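You operate a simulated robot arm through the tools that you are given. There is no shell and no other tool.

You run a simulated robot arm. Do the job below in one go: nothing can be reset, and whatever is moved stays where it is left.

TASK
Fit blue disc 25 and the black cover, turn-check it, then unclamp.
Fine: the clamp stays locked till the check is done; the other blue disc and the pieces beside the mat stay.
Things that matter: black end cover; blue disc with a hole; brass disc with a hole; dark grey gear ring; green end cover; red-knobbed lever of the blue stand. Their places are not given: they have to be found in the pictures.

Only the result counts: the job must be done as asked and must still hold three seconds after the hand-in. Knocking over, shifting, dropping, spilling or breaking anything else fails it. A push-on lid holds only when it is set on centred and level and pressed home; a screw cap is set on level and turned clockwise until tight.

THE ROBOT
A 6-joint arm with a two-finger parallel gripper, fixed in place. Base frame: the origin is at the foot of the arm, x ahead of it, y to its left, z up; the work surface is at about z = 0.3. Lengths are in cm, angles in degrees, forces in N, time in s.
With the tool pointing down near the work surface it reaches from about 24 to 58 cm from the base axis. Its first joint turns from -166.0 to 166.0 degrees. Payload 1.5 kg.
The TCP is the grasp point between the finger pads, 3 cm short of the fingertips. In the tool frame z runs along the fingers and y along their closing line. Largest opening 8 cm; finger width 1.7, thickness 1.2; the body of the gripper, 4 by 8.2 cm, starts 8 cm behind the TCP.
Orientation is that of the tool frame in the base frame, as [roll, pitch, yaw] about the fixed x, y, z axes, in that order (R = Rz(yaw) Ry(pitch) Rx(roll)). With the fingers straight down and closing along the base's y, the tool's x points along the base's -x, its y along +y and its z along -z.

THE INTERFACE
- The arm moves only by the tool nudge_tool. Its argument "steps" is a list of rows, each a list of 7 numbers: the closure in counts, from 0 (fully open) to 255 (shut), then the shift along the base's x, y, z in units of 20 mm (1.0 is 20 mm), then the turn, a rotation vector about the base's x, y, z in units of 5 degrees (1.0 is 5 degrees). In form: [[jaw, tx, ty, tz, ax, ay, az], ...]. A call has 1 to 20 rows; each row shifts and turns the commanded pose from where the row before left it. A call with a number of a shift or a turn outside -1 to 1 is refused whole. A row lasts 0.2 s, in which the tool goes at most 5 cm and 8.6 degrees; a call with a longer step from one row to the next is refused whole, and so is a gripper value outside its range. A pose out of reach is approached as far as the arm can. The call stops where the force on the tool passes 90 N (or 10 N more than at its start, if that is more) or the arm is blocked; 0.2 s more then pass. Each finger travels about 7.2 cm/s and halts on what it meets, pressing with about 28 N; the grip force reading is that of the motor and also rises with nothing between the fingers. The clock runs only during rows and for 0.2 s after the last one: add rows that do not move to give the fingers time. It gives the time, the measured TCP pose, the force on the tool (base axes), the opening and the grip force at its end, in the units of the frame above (readings bear some noise), with the torque about the TCP (base axes, N m) and any sound that the robot's microphone picked up.
- Cameras (640 x 400 px; columns grow to the right, rows downward): "scene" is fixed at [4.9, -64.87, 67.59]; the picture's right is [0.93, -0.38, 0.00], its down [-0.19, -0.47, -0.86] and it looks along [0.33, 0.80, -0.50] (base axes); focal length 335 px, centre (320, 200). "wrist" rides on the gripper at [7.2, -0.7, -12.2] in the tool frame; the picture's right is [0.09, 1.00, 0.00], its down [-0.84, 0.08, -0.54] and it looks along [-0.54, 0.05, 0.84] (tool axes); focal length 238 px, centre (320, 200).
- grab_frame(camera): a new picture of that camera. The clock stands still meanwhile.
- locate(camera, pixels): there is no depth. For up to 12 entries [column, row, z] of the newest picture of that camera ("zoom" is the newest enlarged one), the place [x, y] in the base frame at which the ray of that pixel passes the height z, good to about 0.2 cm. The clock stands still meanwhile.
- zoom(camera, box): a new picture of the part [left, top, right, bottom] of that camera's present view, enlarged. The clock stands still meanwhile.
- close_job(): hands the job in; it is judged then, once.

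Unless the task says otherwise, let go and move clear before handing in.

The tools are called after "Request:" as a command line: name --pt "numbers of a row" for each row, then --argument value for the rest, lists and objects as JSON in quotes. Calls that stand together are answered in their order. nudge_tool: Moves the arm, as the interface text tells. Its arguments: {"type":"object","properties":{"steps":{"type":"array"}},"required":["steps"]} The other tools are called the same way: grab_frame (camera) takes a picture; locate (camera, pixels) gives the place at which the rays of pixels pass given heights; zoom (camera, box) takes an enlarged picture of a part of a camera's view; close_job () hands the job in.

At the start:

```text
t: 0.0
tcp_pos: [26.86, 25.71, 38.13]
tool_rot: [180.0, 0.2, 179.9]
contact_force: [-0.5, 0.1, -0.1]
ft_torque: [0.0, 0.04, 0.02]
opening: 8.0
gripper_force: 0.1
```

scene: 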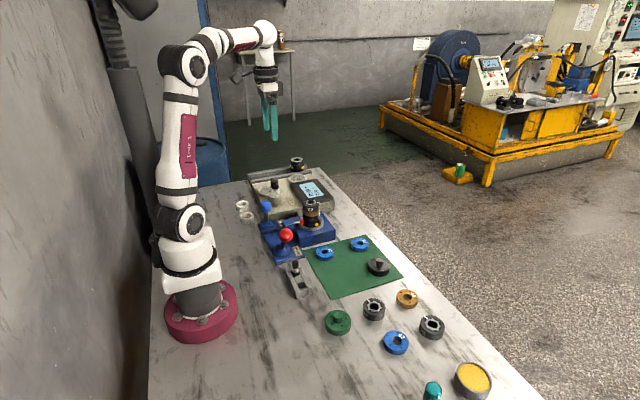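
wrist: 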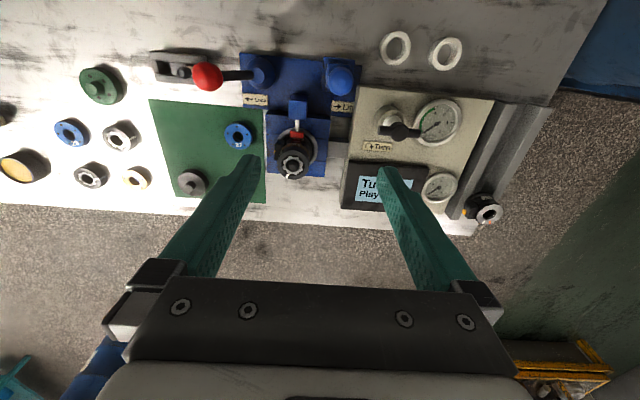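

The scene shows a blue stand with a red-knob lever around (285,235), a green mat with two blue discs at (325,253) and (360,243) and a black cover at (378,266). I'll zoom in to read the labels and details before moving.

Request:
zoom --camera "scene" --box '[230, 150, 430, 310]'

Request:
zoom --camera "wrist" --box '[130, 30, 370, 210]'

Request:
zoom --camera "wrist" --box '[340, 20, 520, 240]'

Request:
zoom --camera "scene" --box '[300, 220, 420, 300]'

Request:
zoom --camera "scene" --box '[250, 190, 350, 270]'

```text
2.50 times, centred on (330, 230) of scene
```

zoom: 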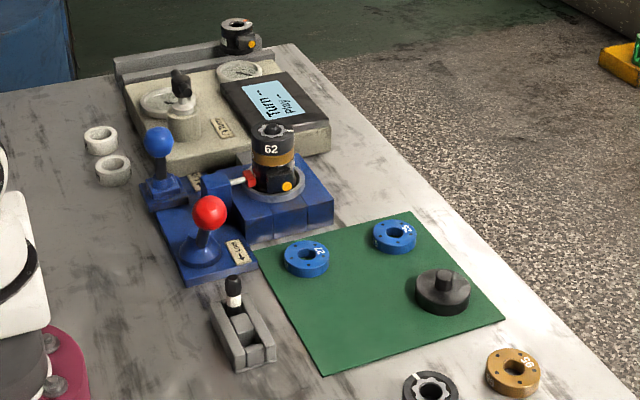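

```text
2.22 times, centred on (250, 120) of wrist
```

zoom: 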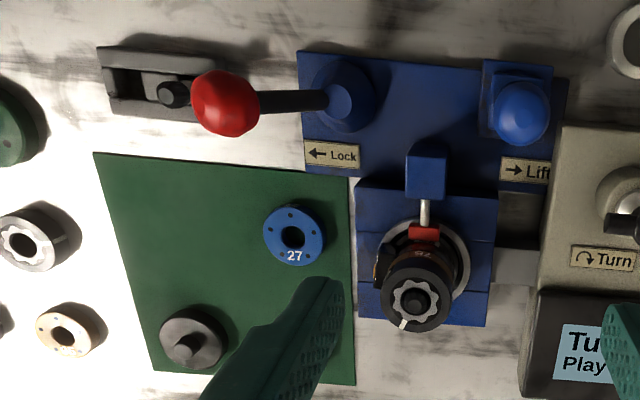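

```text
1.82 times, centred on (430, 130) of wrist
```

zoom: 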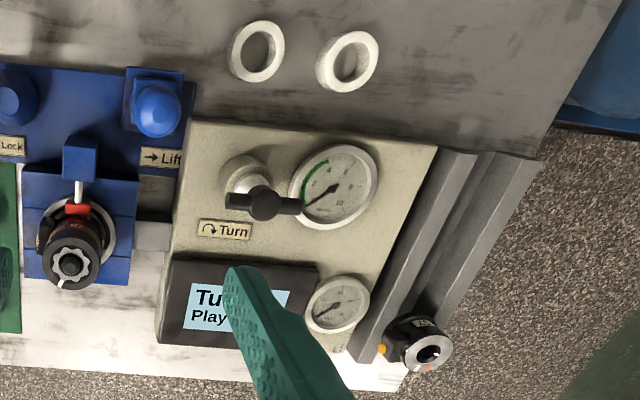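

```text
5.00 times, centred on (360, 260) of scene
```

zoom: 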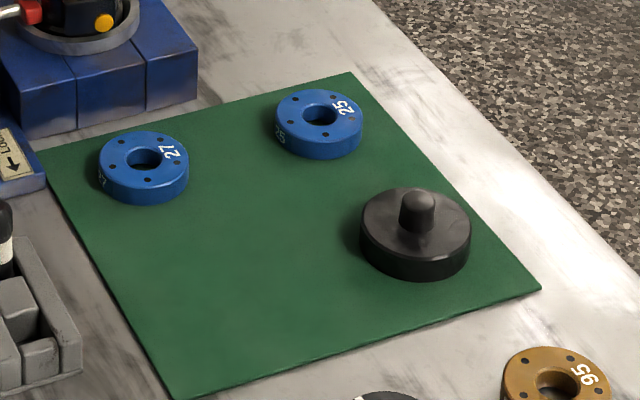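

```text
5.00 times, centred on (300, 230) of scene
```

zoom: 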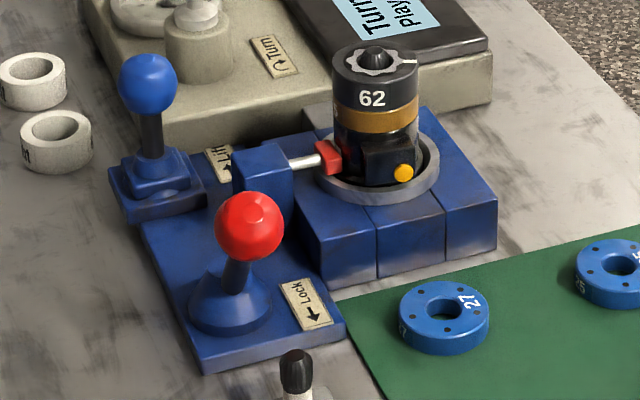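

The mat holds blue disc 25 at scene (360,243), blue disc 27 at (325,253) and the black cover at (378,266). The stand holds stack 62, and the red lever leans towards the "Lock" arrow. I'll get coordinates and closer views of the stack.

Request:
locate --camera "scene" --pixels '[[360, 243, 1.5], [325, 252, 1.5], [378, 265, 1.5], [285, 236, 6], [312, 203, 8], [313, 222, 3], [277, 258, 1], [266, 206, 6], [280, 185, 6], [397, 298, 1.5]]'

Request:
locate --camera "wrist" --pixels '[[238, 136, 1.5], [193, 184, 1.5], [207, 77, 6], [260, 71, 2], [292, 165, 9], [299, 148, 3], [341, 78, 6], [399, 131, 6]]'

Request:
zoom --camera "scene" --box '[285, 190, 345, 240]'

Request:
zoom --camera "scene" --box '[245, 150, 345, 220]'

Request:
zoom --camera "scene" --box '[310, 280, 500, 400]'

Request:
zoom --camera "wrist" --box '[250, 90, 340, 190]'

```text
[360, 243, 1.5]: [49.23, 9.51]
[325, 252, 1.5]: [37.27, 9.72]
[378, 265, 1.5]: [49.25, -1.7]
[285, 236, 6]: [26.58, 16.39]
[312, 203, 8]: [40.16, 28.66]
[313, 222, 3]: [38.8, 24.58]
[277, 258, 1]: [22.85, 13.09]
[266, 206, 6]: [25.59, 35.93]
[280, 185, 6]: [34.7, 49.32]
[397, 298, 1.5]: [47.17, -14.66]
```

```text
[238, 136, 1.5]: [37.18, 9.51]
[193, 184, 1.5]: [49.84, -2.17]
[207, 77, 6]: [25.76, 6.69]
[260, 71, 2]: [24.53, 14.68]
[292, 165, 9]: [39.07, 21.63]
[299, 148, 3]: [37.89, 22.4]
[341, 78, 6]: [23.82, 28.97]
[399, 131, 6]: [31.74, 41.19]
```

```text
8.00 times, centred on (315, 215) of scene
```

zoom: 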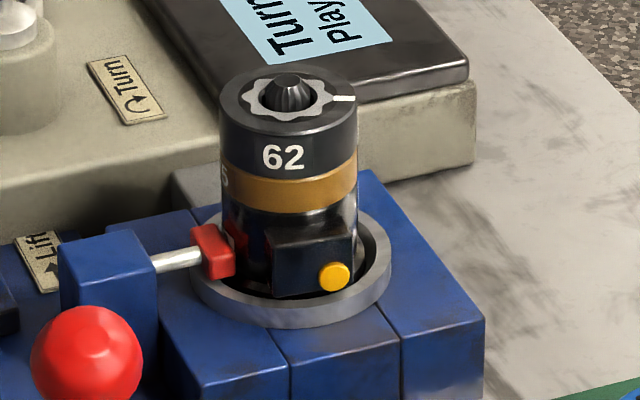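

```text
5.71 times, centred on (295, 185) of scene
```

zoom: 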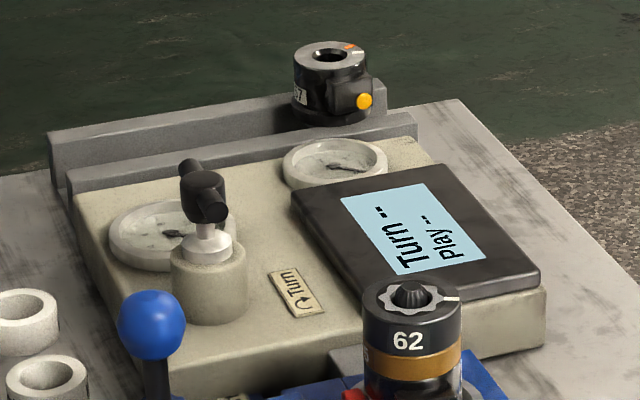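

```text
3.33 times, centred on (405, 340) of scene
```

zoom: 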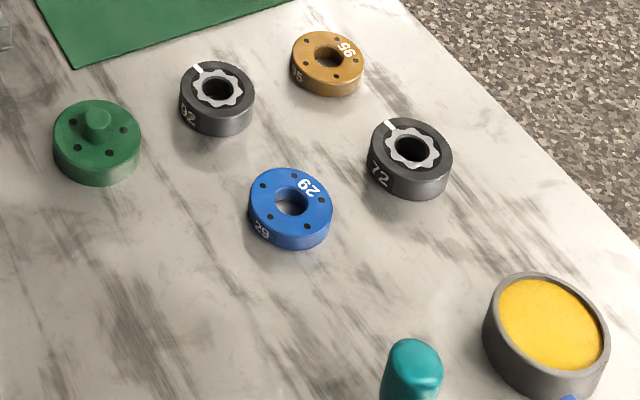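

```text
4.00 times, centred on (295, 140) of wrist
```

zoom: 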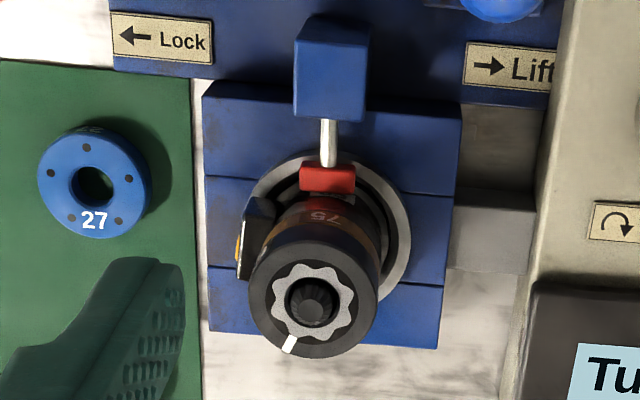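

Triangulating both views puts the red knob near (24.8, 9.0, 11.6), so the lever leans to -y, the Lock side. The stack stands near (38.5, 22.5). I'll lower the wrist camera for a closer look at the stack, keeping well above everything.

Request:
nudge_tool --pt "0 0 -0.1 -1 0 0 0" --pt "0 0 -0.1 -1 0 0 0" --pt "0 0 -0.1 -1 0 0 0" --pt "0 0 -0.1 -1 0 0 0" --pt "0 0 -0.1 -1 0 0 0" --pt "0 0 -0.1 -1 0 0 0" --pt "0 0 -0.1 -1 0 0 0"

Request:
grab_frame --camera "wrist"

```text
t: 1.6
tcp_pos: [26.9, 24.19, 24.2]
tool_rot: [180.0, 0.2, 179.9]
contact_force: [0.5, -1.1, 0.3]
ft_torque: [-0.01, -0.01, 0.04]
opening: 7.99
gripper_force: 0.1
```

```text
taken
```

wrist: 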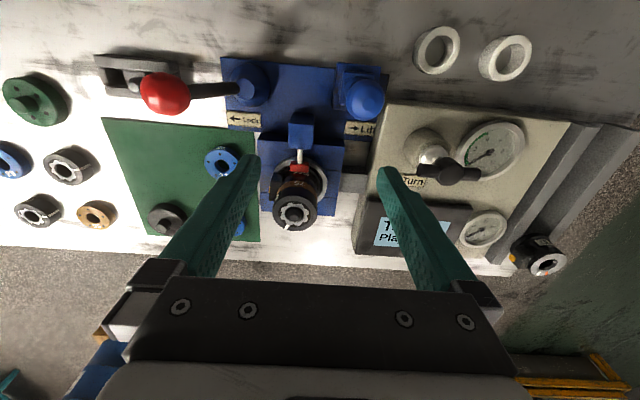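

The stack is now at wrist (295,212), the tester knob at (445,165) and the red lever knob at (165,93). I'll zoom on these and triangulate.

Request:
zoom --camera "wrist" --box '[245, 130, 345, 240]'

Request:
zoom --camera "wrist" --box '[380, 100, 540, 260]'

Request:
locate --camera "wrist" --pixels '[[295, 212, 0.3], [295, 212, 9], [295, 212, 10], [165, 93, 11], [240, 87, 3], [368, 98, 10], [428, 140, 8], [455, 172, 8], [222, 161, 2], [165, 217, 3]]'

Request:
locate --camera "scene" --pixels '[[311.2, 201.5, 9], [311.2, 201.5, 10], [311.2, 201.5, 11], [280, 185, 8], [280, 185, 10], [282, 192, 8], [277, 181, 10]]'

```text
3.64 times, centred on (295, 185) of wrist
```

zoom: 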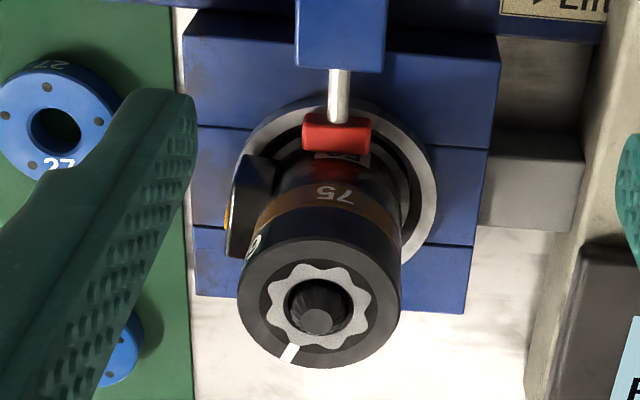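

```text
2.50 times, centred on (460, 180) of wrist
```

zoom: 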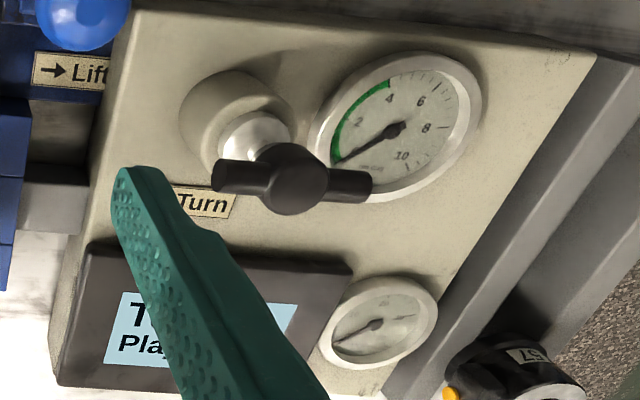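

```text
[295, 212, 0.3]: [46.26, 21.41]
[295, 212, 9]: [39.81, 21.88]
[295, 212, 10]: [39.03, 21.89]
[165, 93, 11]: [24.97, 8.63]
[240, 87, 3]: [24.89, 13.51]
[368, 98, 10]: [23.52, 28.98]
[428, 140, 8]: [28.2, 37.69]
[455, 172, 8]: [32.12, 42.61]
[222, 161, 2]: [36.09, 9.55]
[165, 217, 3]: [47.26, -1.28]
```

```text
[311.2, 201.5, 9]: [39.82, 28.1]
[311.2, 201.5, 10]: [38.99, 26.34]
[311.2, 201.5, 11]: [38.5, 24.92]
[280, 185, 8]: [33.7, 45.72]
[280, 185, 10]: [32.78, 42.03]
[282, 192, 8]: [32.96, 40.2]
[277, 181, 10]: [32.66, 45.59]
```

The rays put the stack top near z≈13 at roughly (37, 22). I'll take a second view with an x baseline to refine that.

Request:
nudge_tool --pt "0 1 -0.2 0 0 0 0" --pt "0 1 -0.2 0 0 0 0" --pt "0 1 -0.2 0 0 0 0" --pt "0 1 -0.2 0 0 0 0" --pt "0 0.5 0 0 0 0 0" --pt "0 0 0 0 0 0 0"

Request:
grab_frame --camera "wrist"

Request:
zoom --camera "wrist" --box '[245, 190, 375, 290]'

```text
t: 3.0
tcp_pos: [35.85, 22.71, 24.22]
tool_rot: [-180.0, 0.1, 179.9]
contact_force: [0.0, 0.6, 0.3]
ft_torque: [0.03, 0.0, 0.01]
opening: 7.95
gripper_force: 0.1
```

```text
taken
```

wrist: 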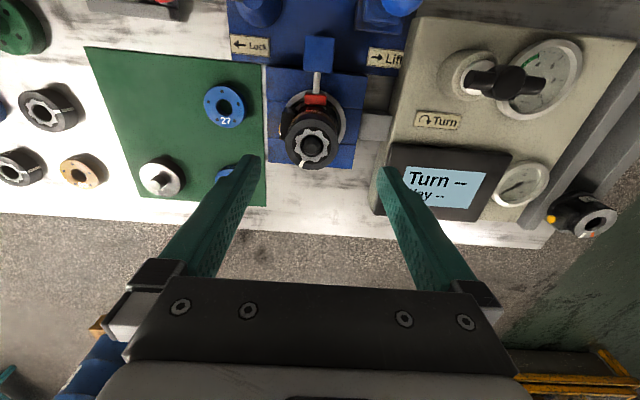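

```text
4.00 times, centred on (310, 240) of wrist
```

zoom: 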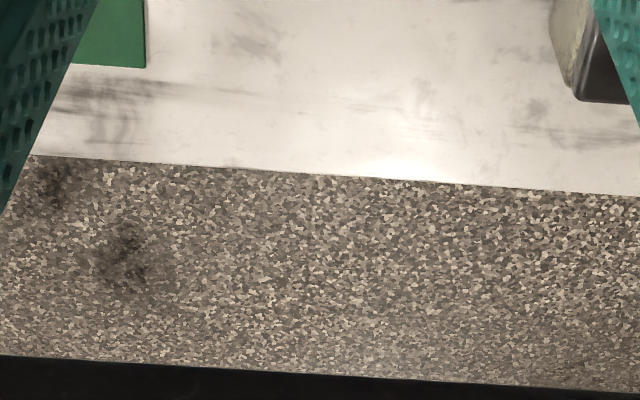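

The stack top is now at wrist (312,145). I'll zoom on it for an exact centre and triangulate.

Request:
zoom --camera "wrist" --box '[262, 85, 362, 175]'

Request:
locate --camera "wrist" --pixels '[[311.5, 144, 12], [311.5, 144, 13], [311.5, 144, 14]]'

```text
4.44 times, centred on (312, 130) of wrist
```

zoom: 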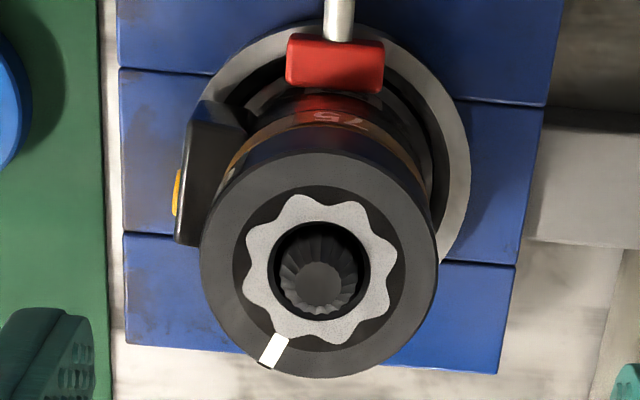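

```text
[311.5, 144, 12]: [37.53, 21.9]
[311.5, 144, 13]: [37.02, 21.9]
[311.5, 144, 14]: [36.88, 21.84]
```

The stack top is centred at about (37.4, 21.9) with z≈12.3. Next I'll move over the mat to see disc 25 and the black cover from closer.

Request:
nudge_tool --pt "0 0.1 -0.95 0 0 0 0" --pt "0 0.1 -0.95 0 0 0 0" --pt "0 0.1 -0.95 0 0 0 0" --pt "0 0.1 -0.95 0 0 0 0" --pt "0 0.1 -0.95 -0.3 0 0 0" --pt "0 0.1 -0.95 -0.5 0 0 0" --pt "0 0.1 -0.95 -0.5 0 0 0" --pt "0 0.1 -0.95 -0.5 0 0 0" --pt "0 0 -0.95 -0.5 0 0 0" --pt "0 0 0 -0.5 0 0 0" --pt "0 0 0 0 0 0 0"

Request:
grab_frame --camera "wrist"

```text
t: 5.4
tcp_pos: [37.56, 5.62, 18.48]
tool_rot: [-180.0, 0.1, 179.9]
contact_force: [0.1, 0.4, -0.3]
ft_torque: [0.05, 0.0, -0.01]
opening: 8.0
gripper_force: 0.2
```

```text
taken
```

wrist: 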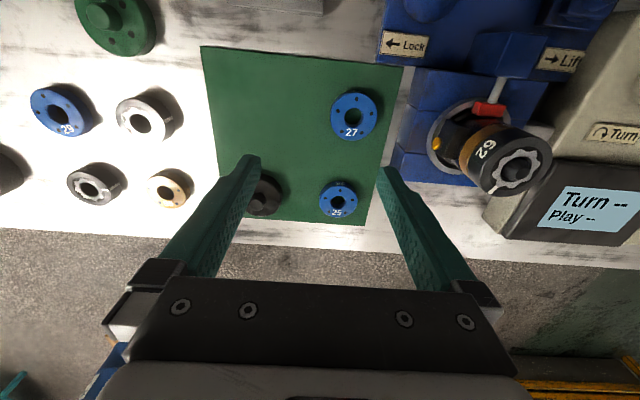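

Disc 25 is at wrist (339,199) and the cover at (264,194), partly behind the left finger. I'll zoom in and locate.

Request:
zoom --camera "wrist" --box '[299, 169, 379, 229]'

Request:
zoom --camera "wrist" --box '[224, 160, 304, 230]'

Request:
locate --camera "wrist" --pixels '[[339, 199, 2.0], [339, 199, 1.5], [353, 116, 2.0], [264, 196, 1.5]]'

Request:
zoom --camera "scene" --box '[335, 225, 385, 265]'

Request:
zoom --camera "scene" --box '[355, 245, 405, 285]'

```text
6.67 times, centred on (339, 199) of wrist
```

zoom: 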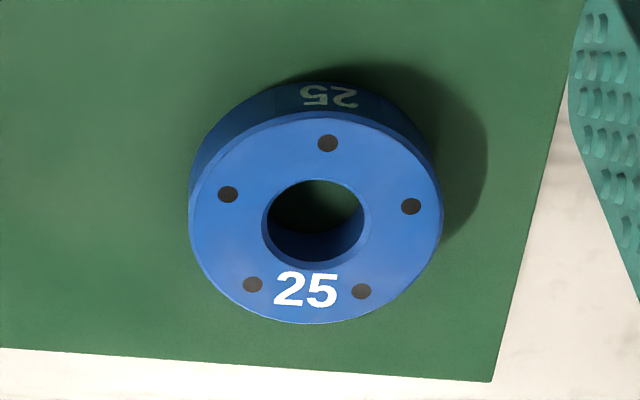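

```text
5.71 times, centred on (264, 195) of wrist
```

zoom: 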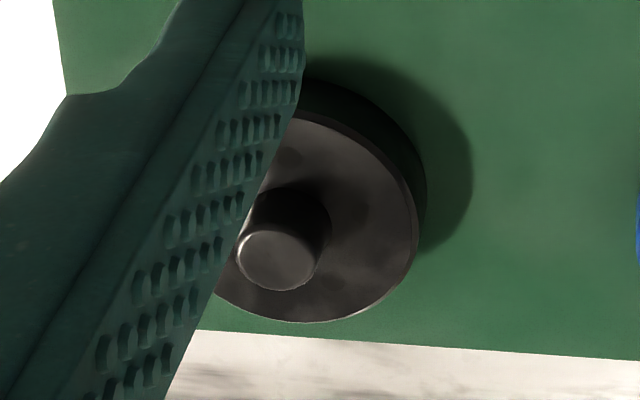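

```text
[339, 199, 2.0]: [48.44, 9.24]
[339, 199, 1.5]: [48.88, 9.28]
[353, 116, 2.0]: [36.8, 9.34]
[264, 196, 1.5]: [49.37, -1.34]
```

```text
10.00 times, centred on (360, 245) of scene
```

zoom: 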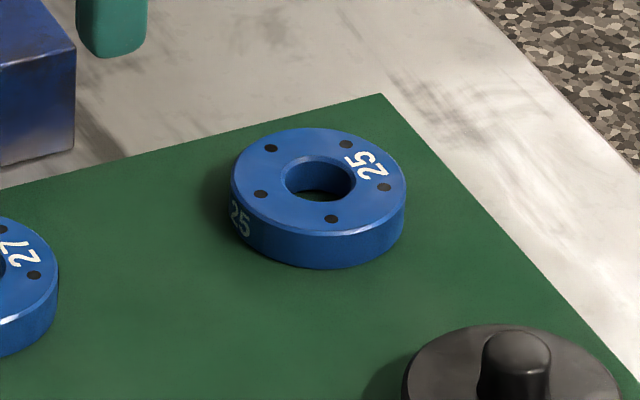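

```text
10.00 times, centred on (380, 265) of scene
```

zoom: 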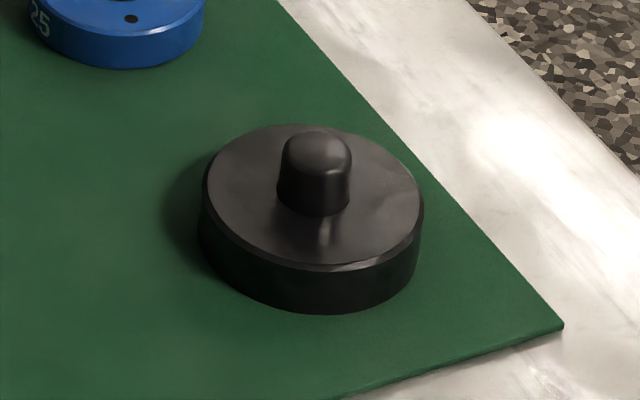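

Disc 25's top centre works out near (48.85, 9.25, 2.0), about 5.5 cm across and 1.6 cm thick. I'll move over it and stop above for a check.

Request:
nudge_tool --pt "0 0.94 0.3 -0.3 0 0 0" --pt "0 0.94 0.3 -0.5 0 0 0" --pt "0 0.94 0.3 -0.5 0 0 0" --pt "0 0.94 0.3 -0.5 0 0 0" --pt "0 0.94 0.3 -0.5 0 0 0" --pt "0 0.95 0.32 -0.5 0 0 0" --pt "0 0 0 -0.5 0 0 0" --pt "0 0 0 0 0 0 0"

Request:
grab_frame --camera "wrist"

Request:
zoom --camera "scene" --box '[310, 190, 410, 270]'

```text
t: 7.2
tcp_pos: [48.74, 9.25, 12.1]
tool_rot: [180.0, 0.1, 179.9]
contact_force: [0.0, 0.0, -0.1]
ft_torque: [0.02, 0.01, 0.01]
opening: 7.97
gripper_force: 0.1
```

```text
taken
```

wrist: 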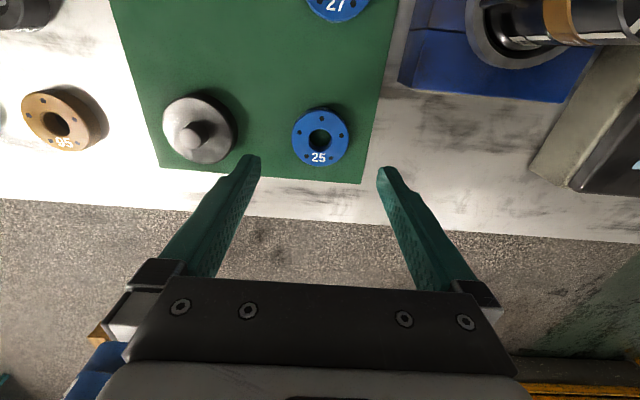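

```text
5.00 times, centred on (360, 230) of scene
```

zoom: 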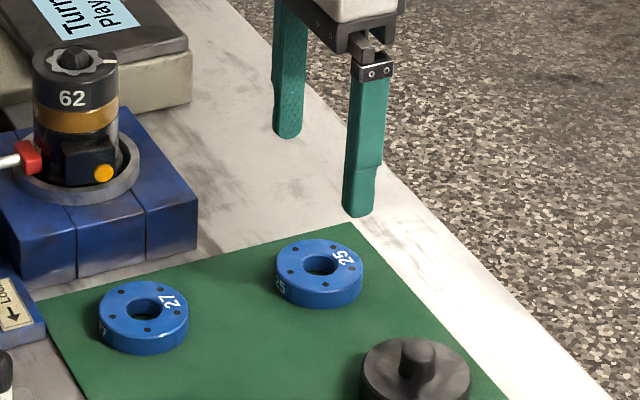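

Disc 25 sits at wrist (320,137), which maps to about (48.75, 9.2), right under the TCP. I'll descend so the tips come alongside its lower half, then close gently.

Request:
nudge_tool --pt "0 0 0 -1 0 0 0" --pt "0 0 0 -1 0 0 0" --pt "0 0 0 -1 0 0 0" --pt "0 0 0 -0.8 0 0 0" --pt "0 0 0 -0.3 0 0 0" --pt "0 0 0 0 0 0 0"

Request:
grab_frame --camera "wrist"

Request:
zoom --camera "scene" --box '[310, 205, 410, 285]'

```text
t: 8.6
tcp_pos: [48.9, 9.3, 3.82]
tool_rot: [180.0, 0.1, 179.8]
contact_force: [0.5, -0.6, 0.5]
ft_torque: [0.0, 0.02, -0.02]
opening: 7.97
gripper_force: 0.0
```

```text
taken
```

wrist: 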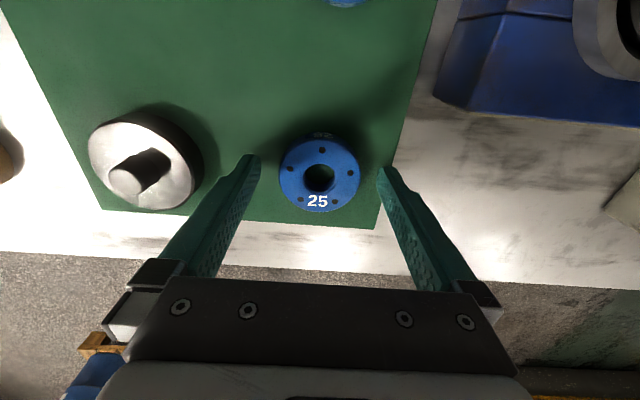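

```text
5.00 times, centred on (360, 245) of scene
```

zoom: 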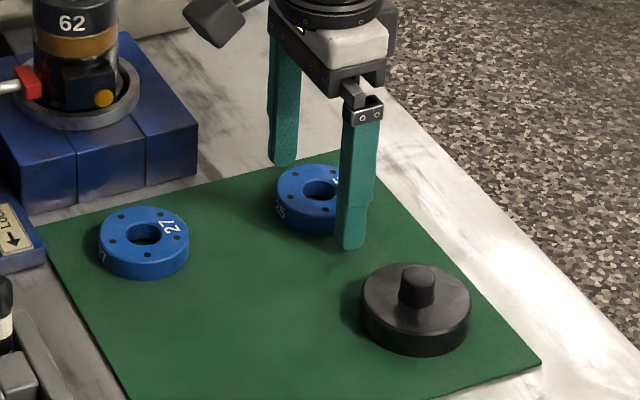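

The disc top centre at wrist (320,177) maps to (48.9, 9.26), matching the TCP. I'll squeeze it along y to centre it and check the reading.

Request:
nudge_tool --pt "60 0 0 0 0 0 0" --pt "80 0 0 0 0 0 0" --pt "100 0 0 0 0 0 0" --pt "110 0 0 0 0 0 0" --pt "110 0 0 0 0 0 0"

Request:
grab_frame --camera "wrist"

```text
t: 9.8
tcp_pos: [48.82, 9.25, 3.79]
tool_rot: [180.0, 0.1, 179.9]
contact_force: [-0.4, 1.4, -0.3]
ft_torque: [0.04, -0.02, 0.0]
opening: 5.54
gripper_force: 28.2
```

```text
taken
```

wrist: 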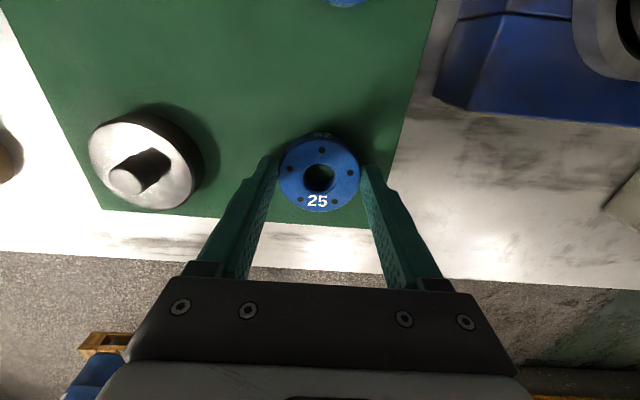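

The grip closed at 5.54 cm with the disc unmoved, so y is centred. To centre it in x as well, I'll open slightly, turn the tool 90°, and squeeze along x.

Request:
nudge_tool --pt "40 0 0 0 0 0 0" --pt "40 0 0 0 0 0 0" --pt "40 0 0 0 0 0 1" --pt "40 0 0 0 0 0 1" --pt "40 0 0 0 0 0 1" --pt "40 0 0 0 0 0 1" --pt "40 0 0 0 0 0 1" --pt "40 0 0 0 0 0 1" --pt "40 0 0 0 0 0 1" --pt "40 0 0 0 0 0 1" --pt "40 0 0 0 0 0 1" --pt "40 0 0 0 0 0 1" --pt "40 0 0 0 0 0 1" --pt "40 0 0 0 0 0 1" --pt "40 0 0 0 0 0 1" --pt "40 0 0 0 0 0 1" --pt "40 0 0 0 0 0 1" --pt "40 0 0 0 0 0 1" --pt "40 0 0 0 0 0 1" --pt "40 0 0 0 0 0 1"

Request:
grab_frame --camera "wrist"

```text
t: 14.0
tcp_pos: [48.67, 9.27, 3.88]
tool_rot: [-180.0, 0.1, -90.0]
contact_force: [-0.4, 0.0, -1.0]
ft_torque: [-0.02, -0.05, -0.01]
opening: 6.74
gripper_force: 0.0
```

```text
taken
```

wrist: 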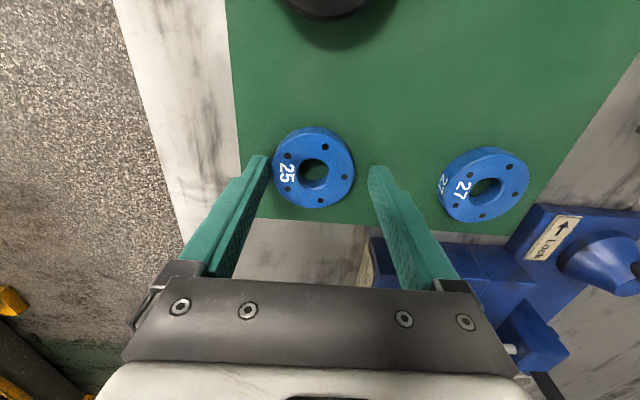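

In this view the disc centre is at wrist (313,167) between the tips at (268,160) and (370,170), so it is a few millimetres off towards +x. I'll squeeze to centre it.

Request:
nudge_tool --pt "60 0 0 0 0 0 0" --pt "80 0 0 0 0 0 0" --pt "100 0 0 0 0 0 0" --pt "110 0 0 0 0 0 0" --pt "110 0 0 0 0 0 0"

Request:
grab_frame --camera "wrist"

```text
t: 15.2
tcp_pos: [48.78, 9.28, 3.92]
tool_rot: [180.0, 0.1, -90.1]
contact_force: [-0.2, -0.5, 2.6]
ft_torque: [-0.02, -0.13, -0.02]
opening: 5.54
gripper_force: 28.7
```

```text
taken
```

wrist: 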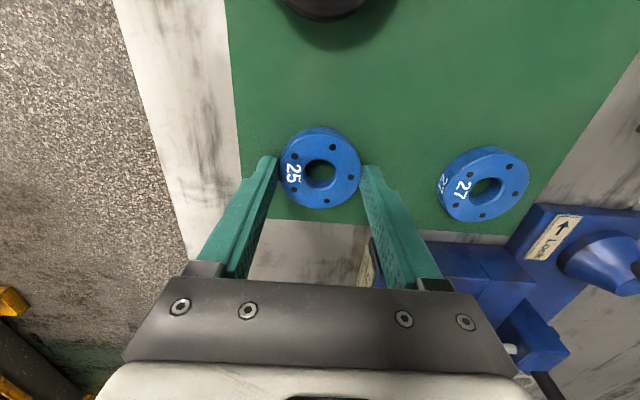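

The squeeze moved the disc to wrist (320,169), centred in the closing direction. I'll compare the camera's estimate of the disc centre with the TCP to check for bias.

Request:
zoom --camera "wrist" --box '[260, 110, 380, 220]'

Request:
locate --camera "wrist" --pixels '[[320, 169, 2.0], [320, 169, 2.0], [320, 169, 1.0], [486, 185, 2.0]]'

Request:
zoom --camera "scene" --box '[320, 205, 400, 275]'

```text
3.64 times, centred on (320, 165) of wrist
```

zoom: 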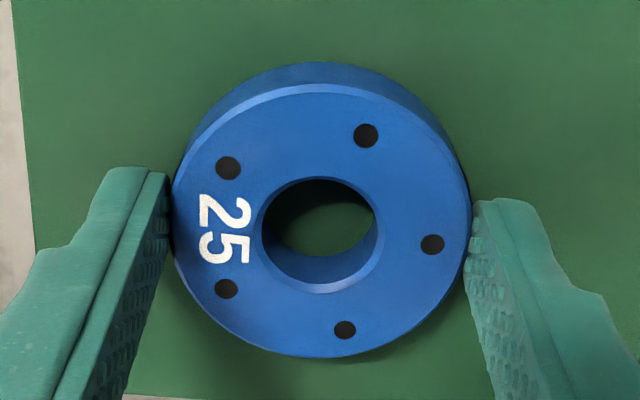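

```text
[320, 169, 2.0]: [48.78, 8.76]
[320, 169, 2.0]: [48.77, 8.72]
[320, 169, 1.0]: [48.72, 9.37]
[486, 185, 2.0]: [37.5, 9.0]
```

```text
5.71 times, centred on (360, 240) of scene
```

zoom: 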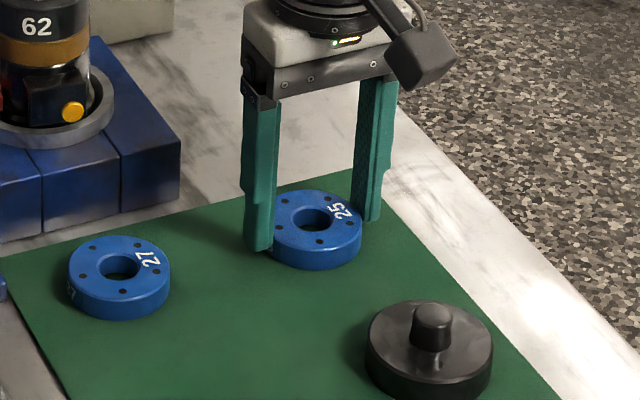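

Using the hole and bolt dots, the disc centre is at wrist (320,174), so the camera bias along rows is only a couple of millimetres. I'll release, turn back to the original yaw, and squeeze along y again so both axes are centred.

Request:
nudge_tool --pt "40 0 0 0 0 0 0" --pt "40 0 0 0 0 0 0" --pt "40 0 0 0 0 0 -1" --pt "40 0 0 0 0 0 -1" --pt "40 0 0 0 0 0 -1" --pt "40 0 0 0 0 0 -1" --pt "40 0 0 0 0 0 -1" --pt "40 0 0 0 0 0 -1" --pt "40 0 0 0 0 0 -1" --pt "40 0 0 0 0 0 -1" --pt "40 0 0 0 0 0 -1" --pt "40 0 0 0 0 0 -1" --pt "40 0 0 0 0 0 -1" --pt "40 0 0 0 0 0 -1" --pt "40 0 0 0 0 0 -1" --pt "40 0 0 0 0 0 -1" --pt "40 0 0 0 0 0 -1" --pt "40 0 0 0 0 0 -1" --pt "40 0 0 0 0 0 -1" --pt "40 0 0 0 0 0 -1"

Request:
zoom --camera "wrist" --box '[260, 110, 380, 220]'

Request:
nudge_tool --pt "60 0 0 0 0 0 0" --pt "80 0 0 0 0 0 0" --pt "100 0 0 0 0 0 0" --pt "110 0 0 0 0 0 0" --pt "110 0 0 0 0 0 0"

Request:
zoom --camera "wrist" --box '[260, 110, 380, 220]'

```text
t: 19.4
tcp_pos: [48.92, 9.18, 3.77]
tool_rot: [-180.0, 0.1, 179.8]
contact_force: [0.1, -0.3, -1.1]
ft_torque: [-0.01, 0.0, 0.02]
opening: 6.75
gripper_force: 0.0
```

```text
3.64 times, centred on (320, 165) of wrist
```

zoom: 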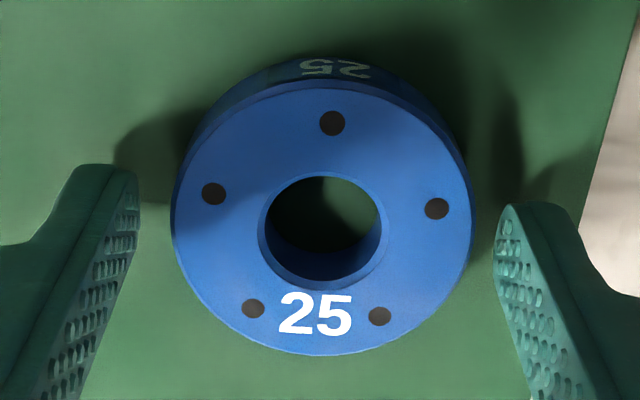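

```text
t: 20.6
tcp_pos: [48.81, 9.25, 3.72]
tool_rot: [180.0, 0.0, 179.9]
contact_force: [0.4, 2.7, 0.8]
ft_torque: [0.02, -0.02, 0.01]
opening: 5.53
gripper_force: 28.1
```

```text
3.64 times, centred on (320, 165) of wrist
```

zoom: 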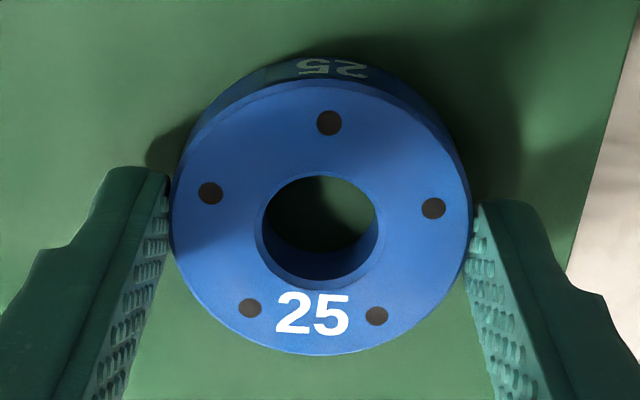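

The bolt dots now average to wrist (320,173), which is the exact zero-offset pixel for a face 2.3 cm below the TCP. I'll release the centred disc and fly the empty, open gripper over the stack, to line it up on that same pixel.

Request:
nudge_tool --pt "40 0 0 0 0 0 0" --pt "20 0 0 0 0 0 0" --pt "0 0 0 0.5 0 0 0" --pt "0 0 0 1 0 0 0" --pt "0 0 0 1 0 0 0" --pt "0 0 0 1 0 0 0" --pt "0 0 0 1 0 0 0" --pt "0 0 0 1 0 0 0" --pt "0 0 0 1 0 0 0" --pt "0 0 0 1 0 0 0" --pt "0 0 0 0.6 0 0 0" --pt "0 -0.81 0.91 0 0 0 0" --pt "0 -0.81 0.91 0 0 0 0" --pt "0 -0.81 0.91 0 0 0 0" --pt "0 -0.81 0.91 0 0 0 0" --pt "0 -0.81 0.91 0 0 0 0" --pt "0 -0.81 0.91 0 0 0 0" --pt "0 -0.84 0.89 0 0 0 0" --pt "0 0 0 0 0 0 0"

Request:
grab_frame --camera "wrist"

```text
t: 24.6
tcp_pos: [37.43, 21.91, 19.94]
tool_rot: [180.0, 0.2, 180.0]
contact_force: [-0.2, 0.6, -0.1]
ft_torque: [0.01, -0.01, -0.01]
opening: 7.99
gripper_force: 0.0
```

```text
taken
```

wrist: 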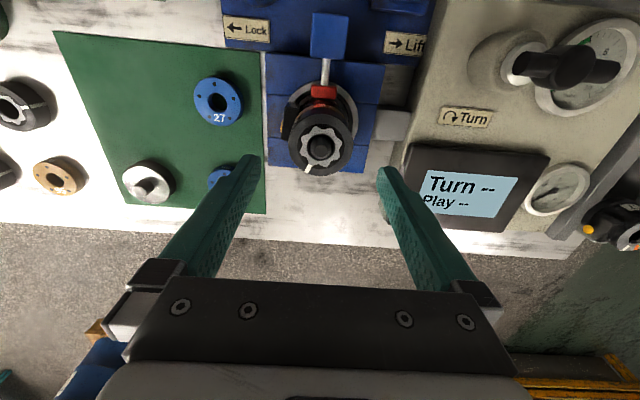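

The stack top is at wrist (320,148) with no obstacles beside it at finger height. I'll lower part way and look again.

Request:
nudge_tool --pt "0 0 0 -0.8 0 0 0" --pt "0 0 0 -0.8 0 0 0" --pt "0 0 0 -0.4 0 0 0" --pt "0 0 0 0 0 0 0"

Request:
zoom --camera "wrist" --box '[260, 110, 380, 220]'

Request:
zoom --camera "scene" --box '[265, 160, 365, 240]'

```text
t: 25.6
tcp_pos: [37.32, 21.99, 15.91]
tool_rot: [-180.0, 0.2, 179.9]
contact_force: [-0.5, 0.0, 0.3]
ft_torque: [0.01, 0.0, 0.0]
opening: 8.0
gripper_force: 0.1
```

```text
3.64 times, centred on (320, 165) of wrist
```

zoom: 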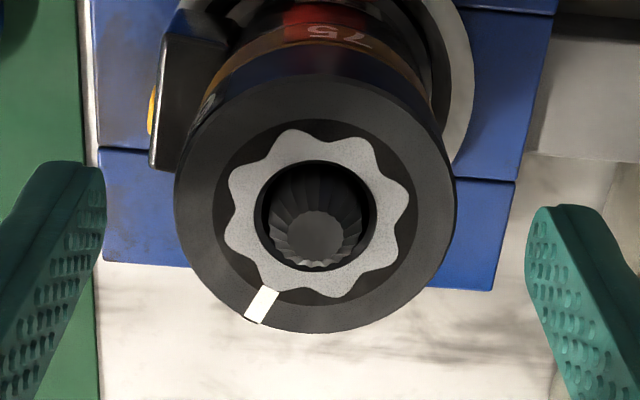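

```text
5.00 times, centred on (315, 200) of scene
```

zoom: 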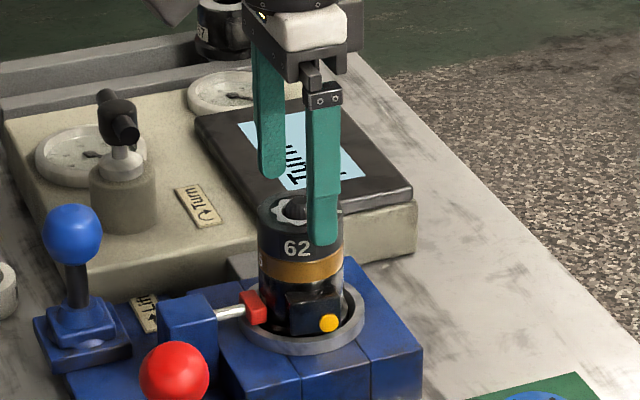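

The ring centre appears at about wrist (318.5,168.8), where zero offset would be about (320.5,166). So the stack is about +0.2 in x and -0.1 in y from the TCP. I'll apply that and lower to the calibrated height for an exact comparison.

Request:
nudge_tool --pt "0 0.1 -0.06 -0.3 0 0 0" --pt "0 0 0 -0.28 0 0 0" --pt "0 0 0 0 0 0 0"

Request:
zoom --camera "wrist" --box '[260, 110, 380, 220]'

Request:
zoom --camera "wrist" --box '[290, 150, 350, 200]'

```text
t: 26.4
tcp_pos: [37.45, 21.91, 14.81]
tool_rot: [180.0, 0.2, 179.9]
contact_force: [0.0, -0.1, 0.3]
ft_torque: [0.0, 0.01, -0.02]
opening: 8.01
gripper_force: 0.1
```

```text
3.64 times, centred on (320, 165) of wrist
```

zoom: 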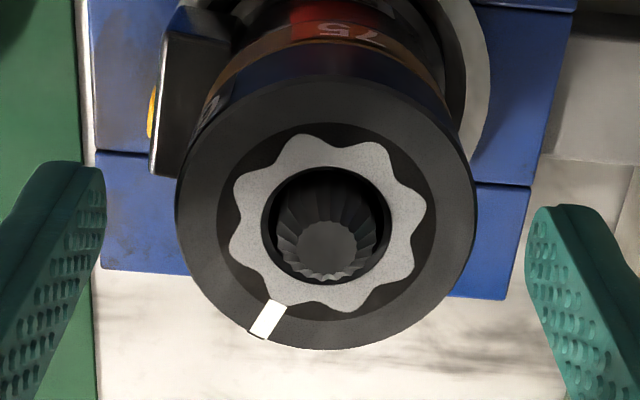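

```text
8.00 times, centred on (320, 175) of wrist
```

zoom: 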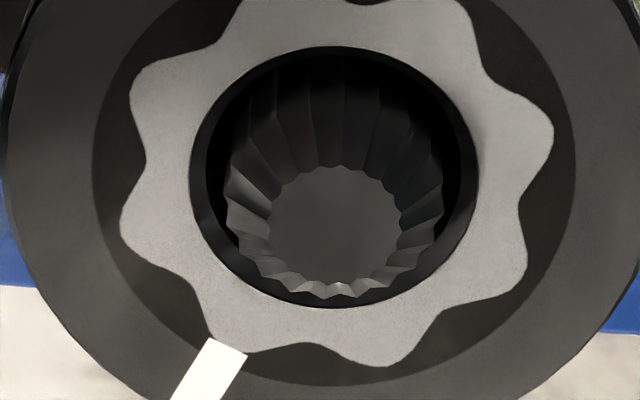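

At the matched height, the ring hole centre is at wrist (321.8,172.1) versus the disc's reference of (320,173.5). That means a correction of about -0.11 in x and +0.10 in y. I'll apply it and verify.

Request:
nudge_tool --pt "0 -0.055 0.05 0 0 0 0" --pt "0 0 0 0 0 0 0"

Request:
zoom --camera "wrist" --box '[260, 110, 380, 220]'

```text
t: 27.0
tcp_pos: [37.41, 21.98, 14.8]
tool_rot: [-180.0, 0.2, 179.9]
contact_force: [0.5, 0.5, -0.4]
ft_torque: [0.03, 0.0, 0.02]
opening: 8.0
gripper_force: 0.1
```

```text
3.64 times, centred on (320, 165) of wrist
```

zoom: 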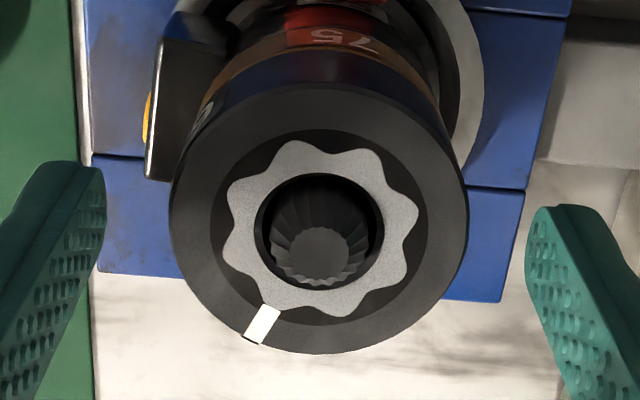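

The ring now matches the disc reference within about 0.5 mm: hole at zoom (319.5,232) versus (320,231). From the disc's grip pose, the offset to the stack is (-11.31, +12.68, +11.04). I'll go back for the disc.

Request:
nudge_tool --pt "0 0 0 1 0 0 0" --pt "0 0 0 1 0 0 0" --pt "0 0 0 1 0 0 0" --pt "0 0.808 -0.906 0 0 0 0" --pt "0 0.808 -0.906 0 0 0 0" --pt "0 0.808 -0.906 0 0 0 0" --pt "0 0.808 -0.906 0 0 0 0" --pt "0 0.808 -0.906 0 0 0 0" --pt "0 0.808 -0.906 0 0 0 0" --pt "0 0.808 -0.904 0 0 0 0" --pt "0 0 0 -1 0 0 0" --pt "0 0 0 -1 0 0 0" --pt "0 0 0 -1 0 0 0" --pt "0 0 0 -1 0 0 0" --pt "0 0 0 -1 0 0 0" --pt "0 0 0 -1 0 0 0" --pt "0 0 0 -1 0 0 0" --pt "0 0 0 -1 0 0 0" --pt "0 0 0 0 0 0 0"

Request:
grab_frame --camera "wrist"

```text
t: 31.0
tcp_pos: [49.09, 9.22, 4.78]
tool_rot: [180.0, 0.3, 179.9]
contact_force: [1.0, -0.5, 0.1]
ft_torque: [0.01, -0.02, -0.03]
opening: 8.03
gripper_force: 0.0
```

```text
taken
```

wrist: 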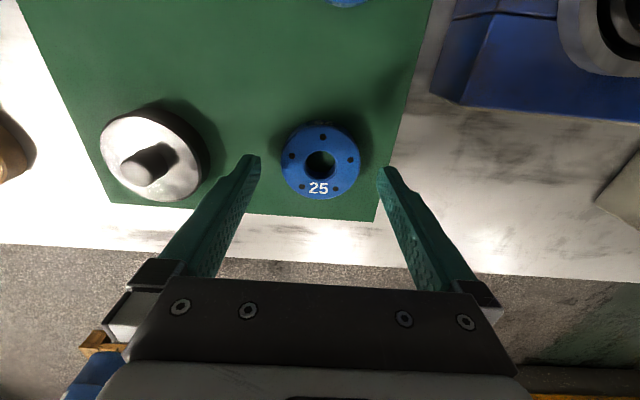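

The disc is centred between the open fingers at wrist (321,164). I'll lower the last 1 cm and check that it matches the earlier view before gripping.

Request:
nudge_tool --pt "0 0 0 -0.52 0 0 0" --pt "0 0 0 0 0 0 0"

Request:
zoom --camera "wrist" --box '[260, 110, 380, 220]'

Request:
nudge_tool --pt "60 0 0 0 0 0 0" --pt "80 0 0 0 0 0 0" --pt "100 0 0 0 0 0 0" --pt "120 0 0 0 0 0 0" --pt "140 0 0 0 0 0 0" --pt "140 0 0 0 0 0 0"

Request:
zoom --camera "wrist" --box '[260, 110, 380, 220]'

```text
t: 31.6
tcp_pos: [48.89, 9.32, 3.73]
tool_rot: [-180.0, 0.1, 179.9]
contact_force: [0.6, -0.4, 0.1]
ft_torque: [-0.01, 0.0, 0.0]
opening: 8.0
gripper_force: 0.1
```

```text
3.64 times, centred on (320, 165) of wrist
```

zoom: 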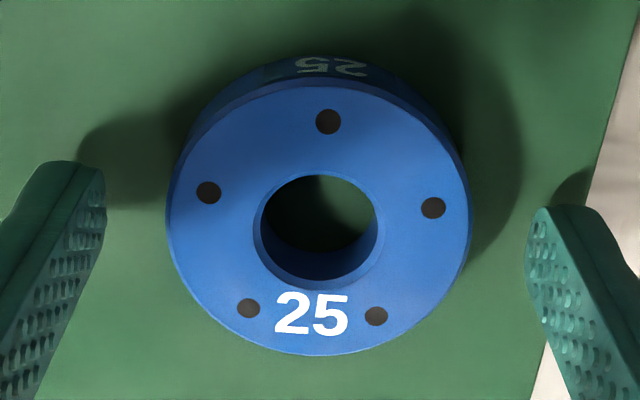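

```text
t: 33.0
tcp_pos: [48.88, 9.29, 3.62]
tool_rot: [-180.0, 0.1, 179.8]
contact_force: [0.0, -0.2, 0.4]
ft_torque: [-0.04, 0.01, -0.01]
opening: 5.55
gripper_force: 28.2
```

```text
3.64 times, centred on (320, 165) of wrist
```

zoom: 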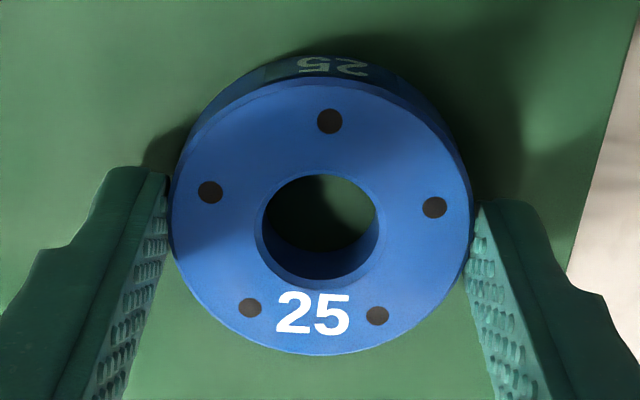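

The disc is gripped at 5.55 cm and still matches the reference. I'll lift straight up and carry it over the stack along the measured offset.

Request:
nudge_tool --pt "140 0 0 0.5 0 0 0" --pt "140 0 0 1 0 0 0" --pt "140 0 0 1 0 0 0" --pt "140 0 0 1 0 0 0" --pt "140 0 0 1 0 0 0" --pt "140 0 0 1 0 0 0" --pt "140 0 0 1 0 0 0" --pt "140 0 0 1 0 0 0" --pt "140 0 0 1 0 0 0" --pt "140 0 0 0.02 0 0 0" --pt "140 -0.808 0.906 0 0 0 0" --pt "140 -0.808 0.906 0 0 0 0" --pt "140 -0.808 0.906 0 0 0 0" --pt "140 -0.808 0.906 0 0 0 0" --pt "140 -0.808 0.906 0 0 0 0" --pt "140 -0.808 0.906 0 0 0 0" --pt "140 -0.808 0.904 0 0 0 0" --pt "140 0 0 0 0 0 0" --pt "140 0 0 0 0 0 0"

Request:
zoom --camera "wrist" --box '[220, 50, 420, 230]'

Request:
zoom --camera "scene" --box '[265, 150, 365, 230]'

```text
t: 37.0
tcp_pos: [37.28, 21.89, 20.89]
tool_rot: [180.0, 0.0, 180.0]
contact_force: [0.6, 0.4, -3.0]
ft_torque: [-0.02, 0.02, 0.02]
opening: 5.55
gripper_force: 28.1
```

```text
2.22 times, centred on (320, 140) of wrist
```

zoom: 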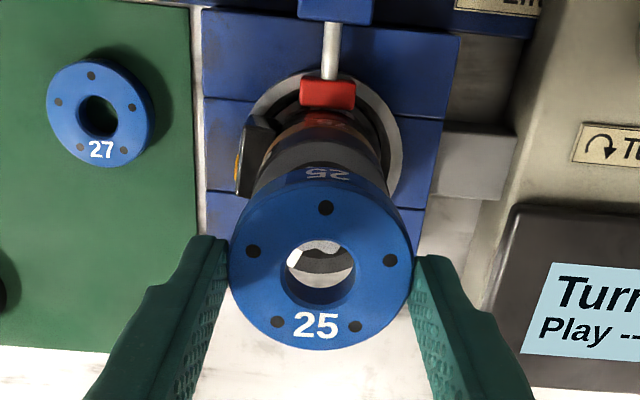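

```text
5.00 times, centred on (315, 190) of scene
```

zoom: 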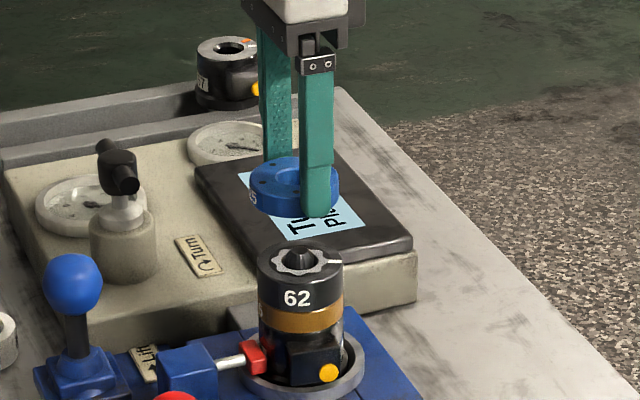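

The disc is held level, still at reference (320,173), directly above the stack. I'll lower to just above the shaft tip and watch the forces.

Request:
nudge_tool --pt "140 0 0 -0.7 0 0 0" --pt "140 0 0 -0.6 0 0 0" --pt "140 0 0 -0.3 0 0 0" --pt "140 0 0 0 0 0 0"

Request:
zoom --camera "wrist" --box '[260, 110, 380, 220]'

Request:
zoom --camera "scene" --box '[285, 170, 345, 230]'

```text
t: 38.0
tcp_pos: [37.58, 22.04, 17.51]
tool_rot: [180.0, 0.2, 179.9]
contact_force: [0.3, -0.3, -1.5]
ft_torque: [-0.03, 0.0, -0.03]
opening: 5.54
gripper_force: 27.9
```

```text
3.64 times, centred on (320, 165) of wrist
```

zoom: 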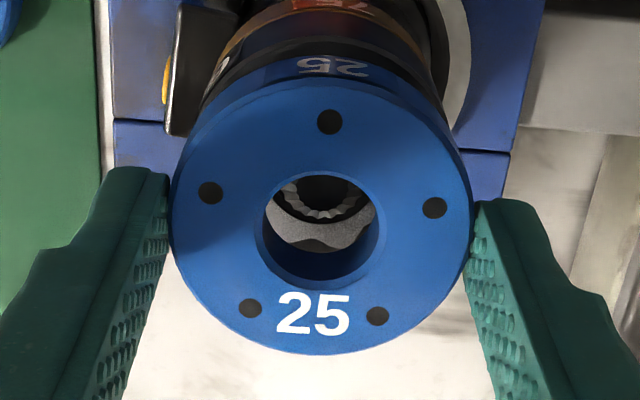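

```text
6.67 times, centred on (315, 200) of scene
```

zoom: 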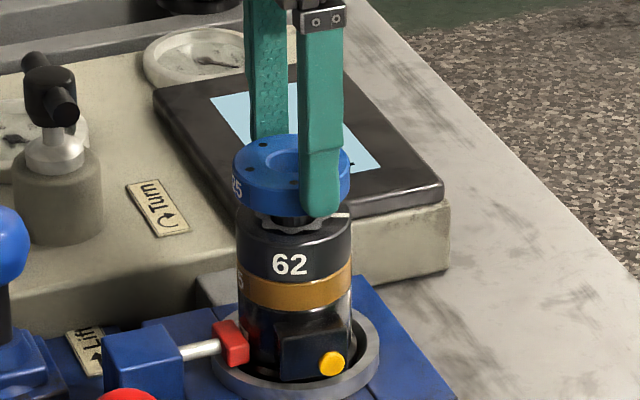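

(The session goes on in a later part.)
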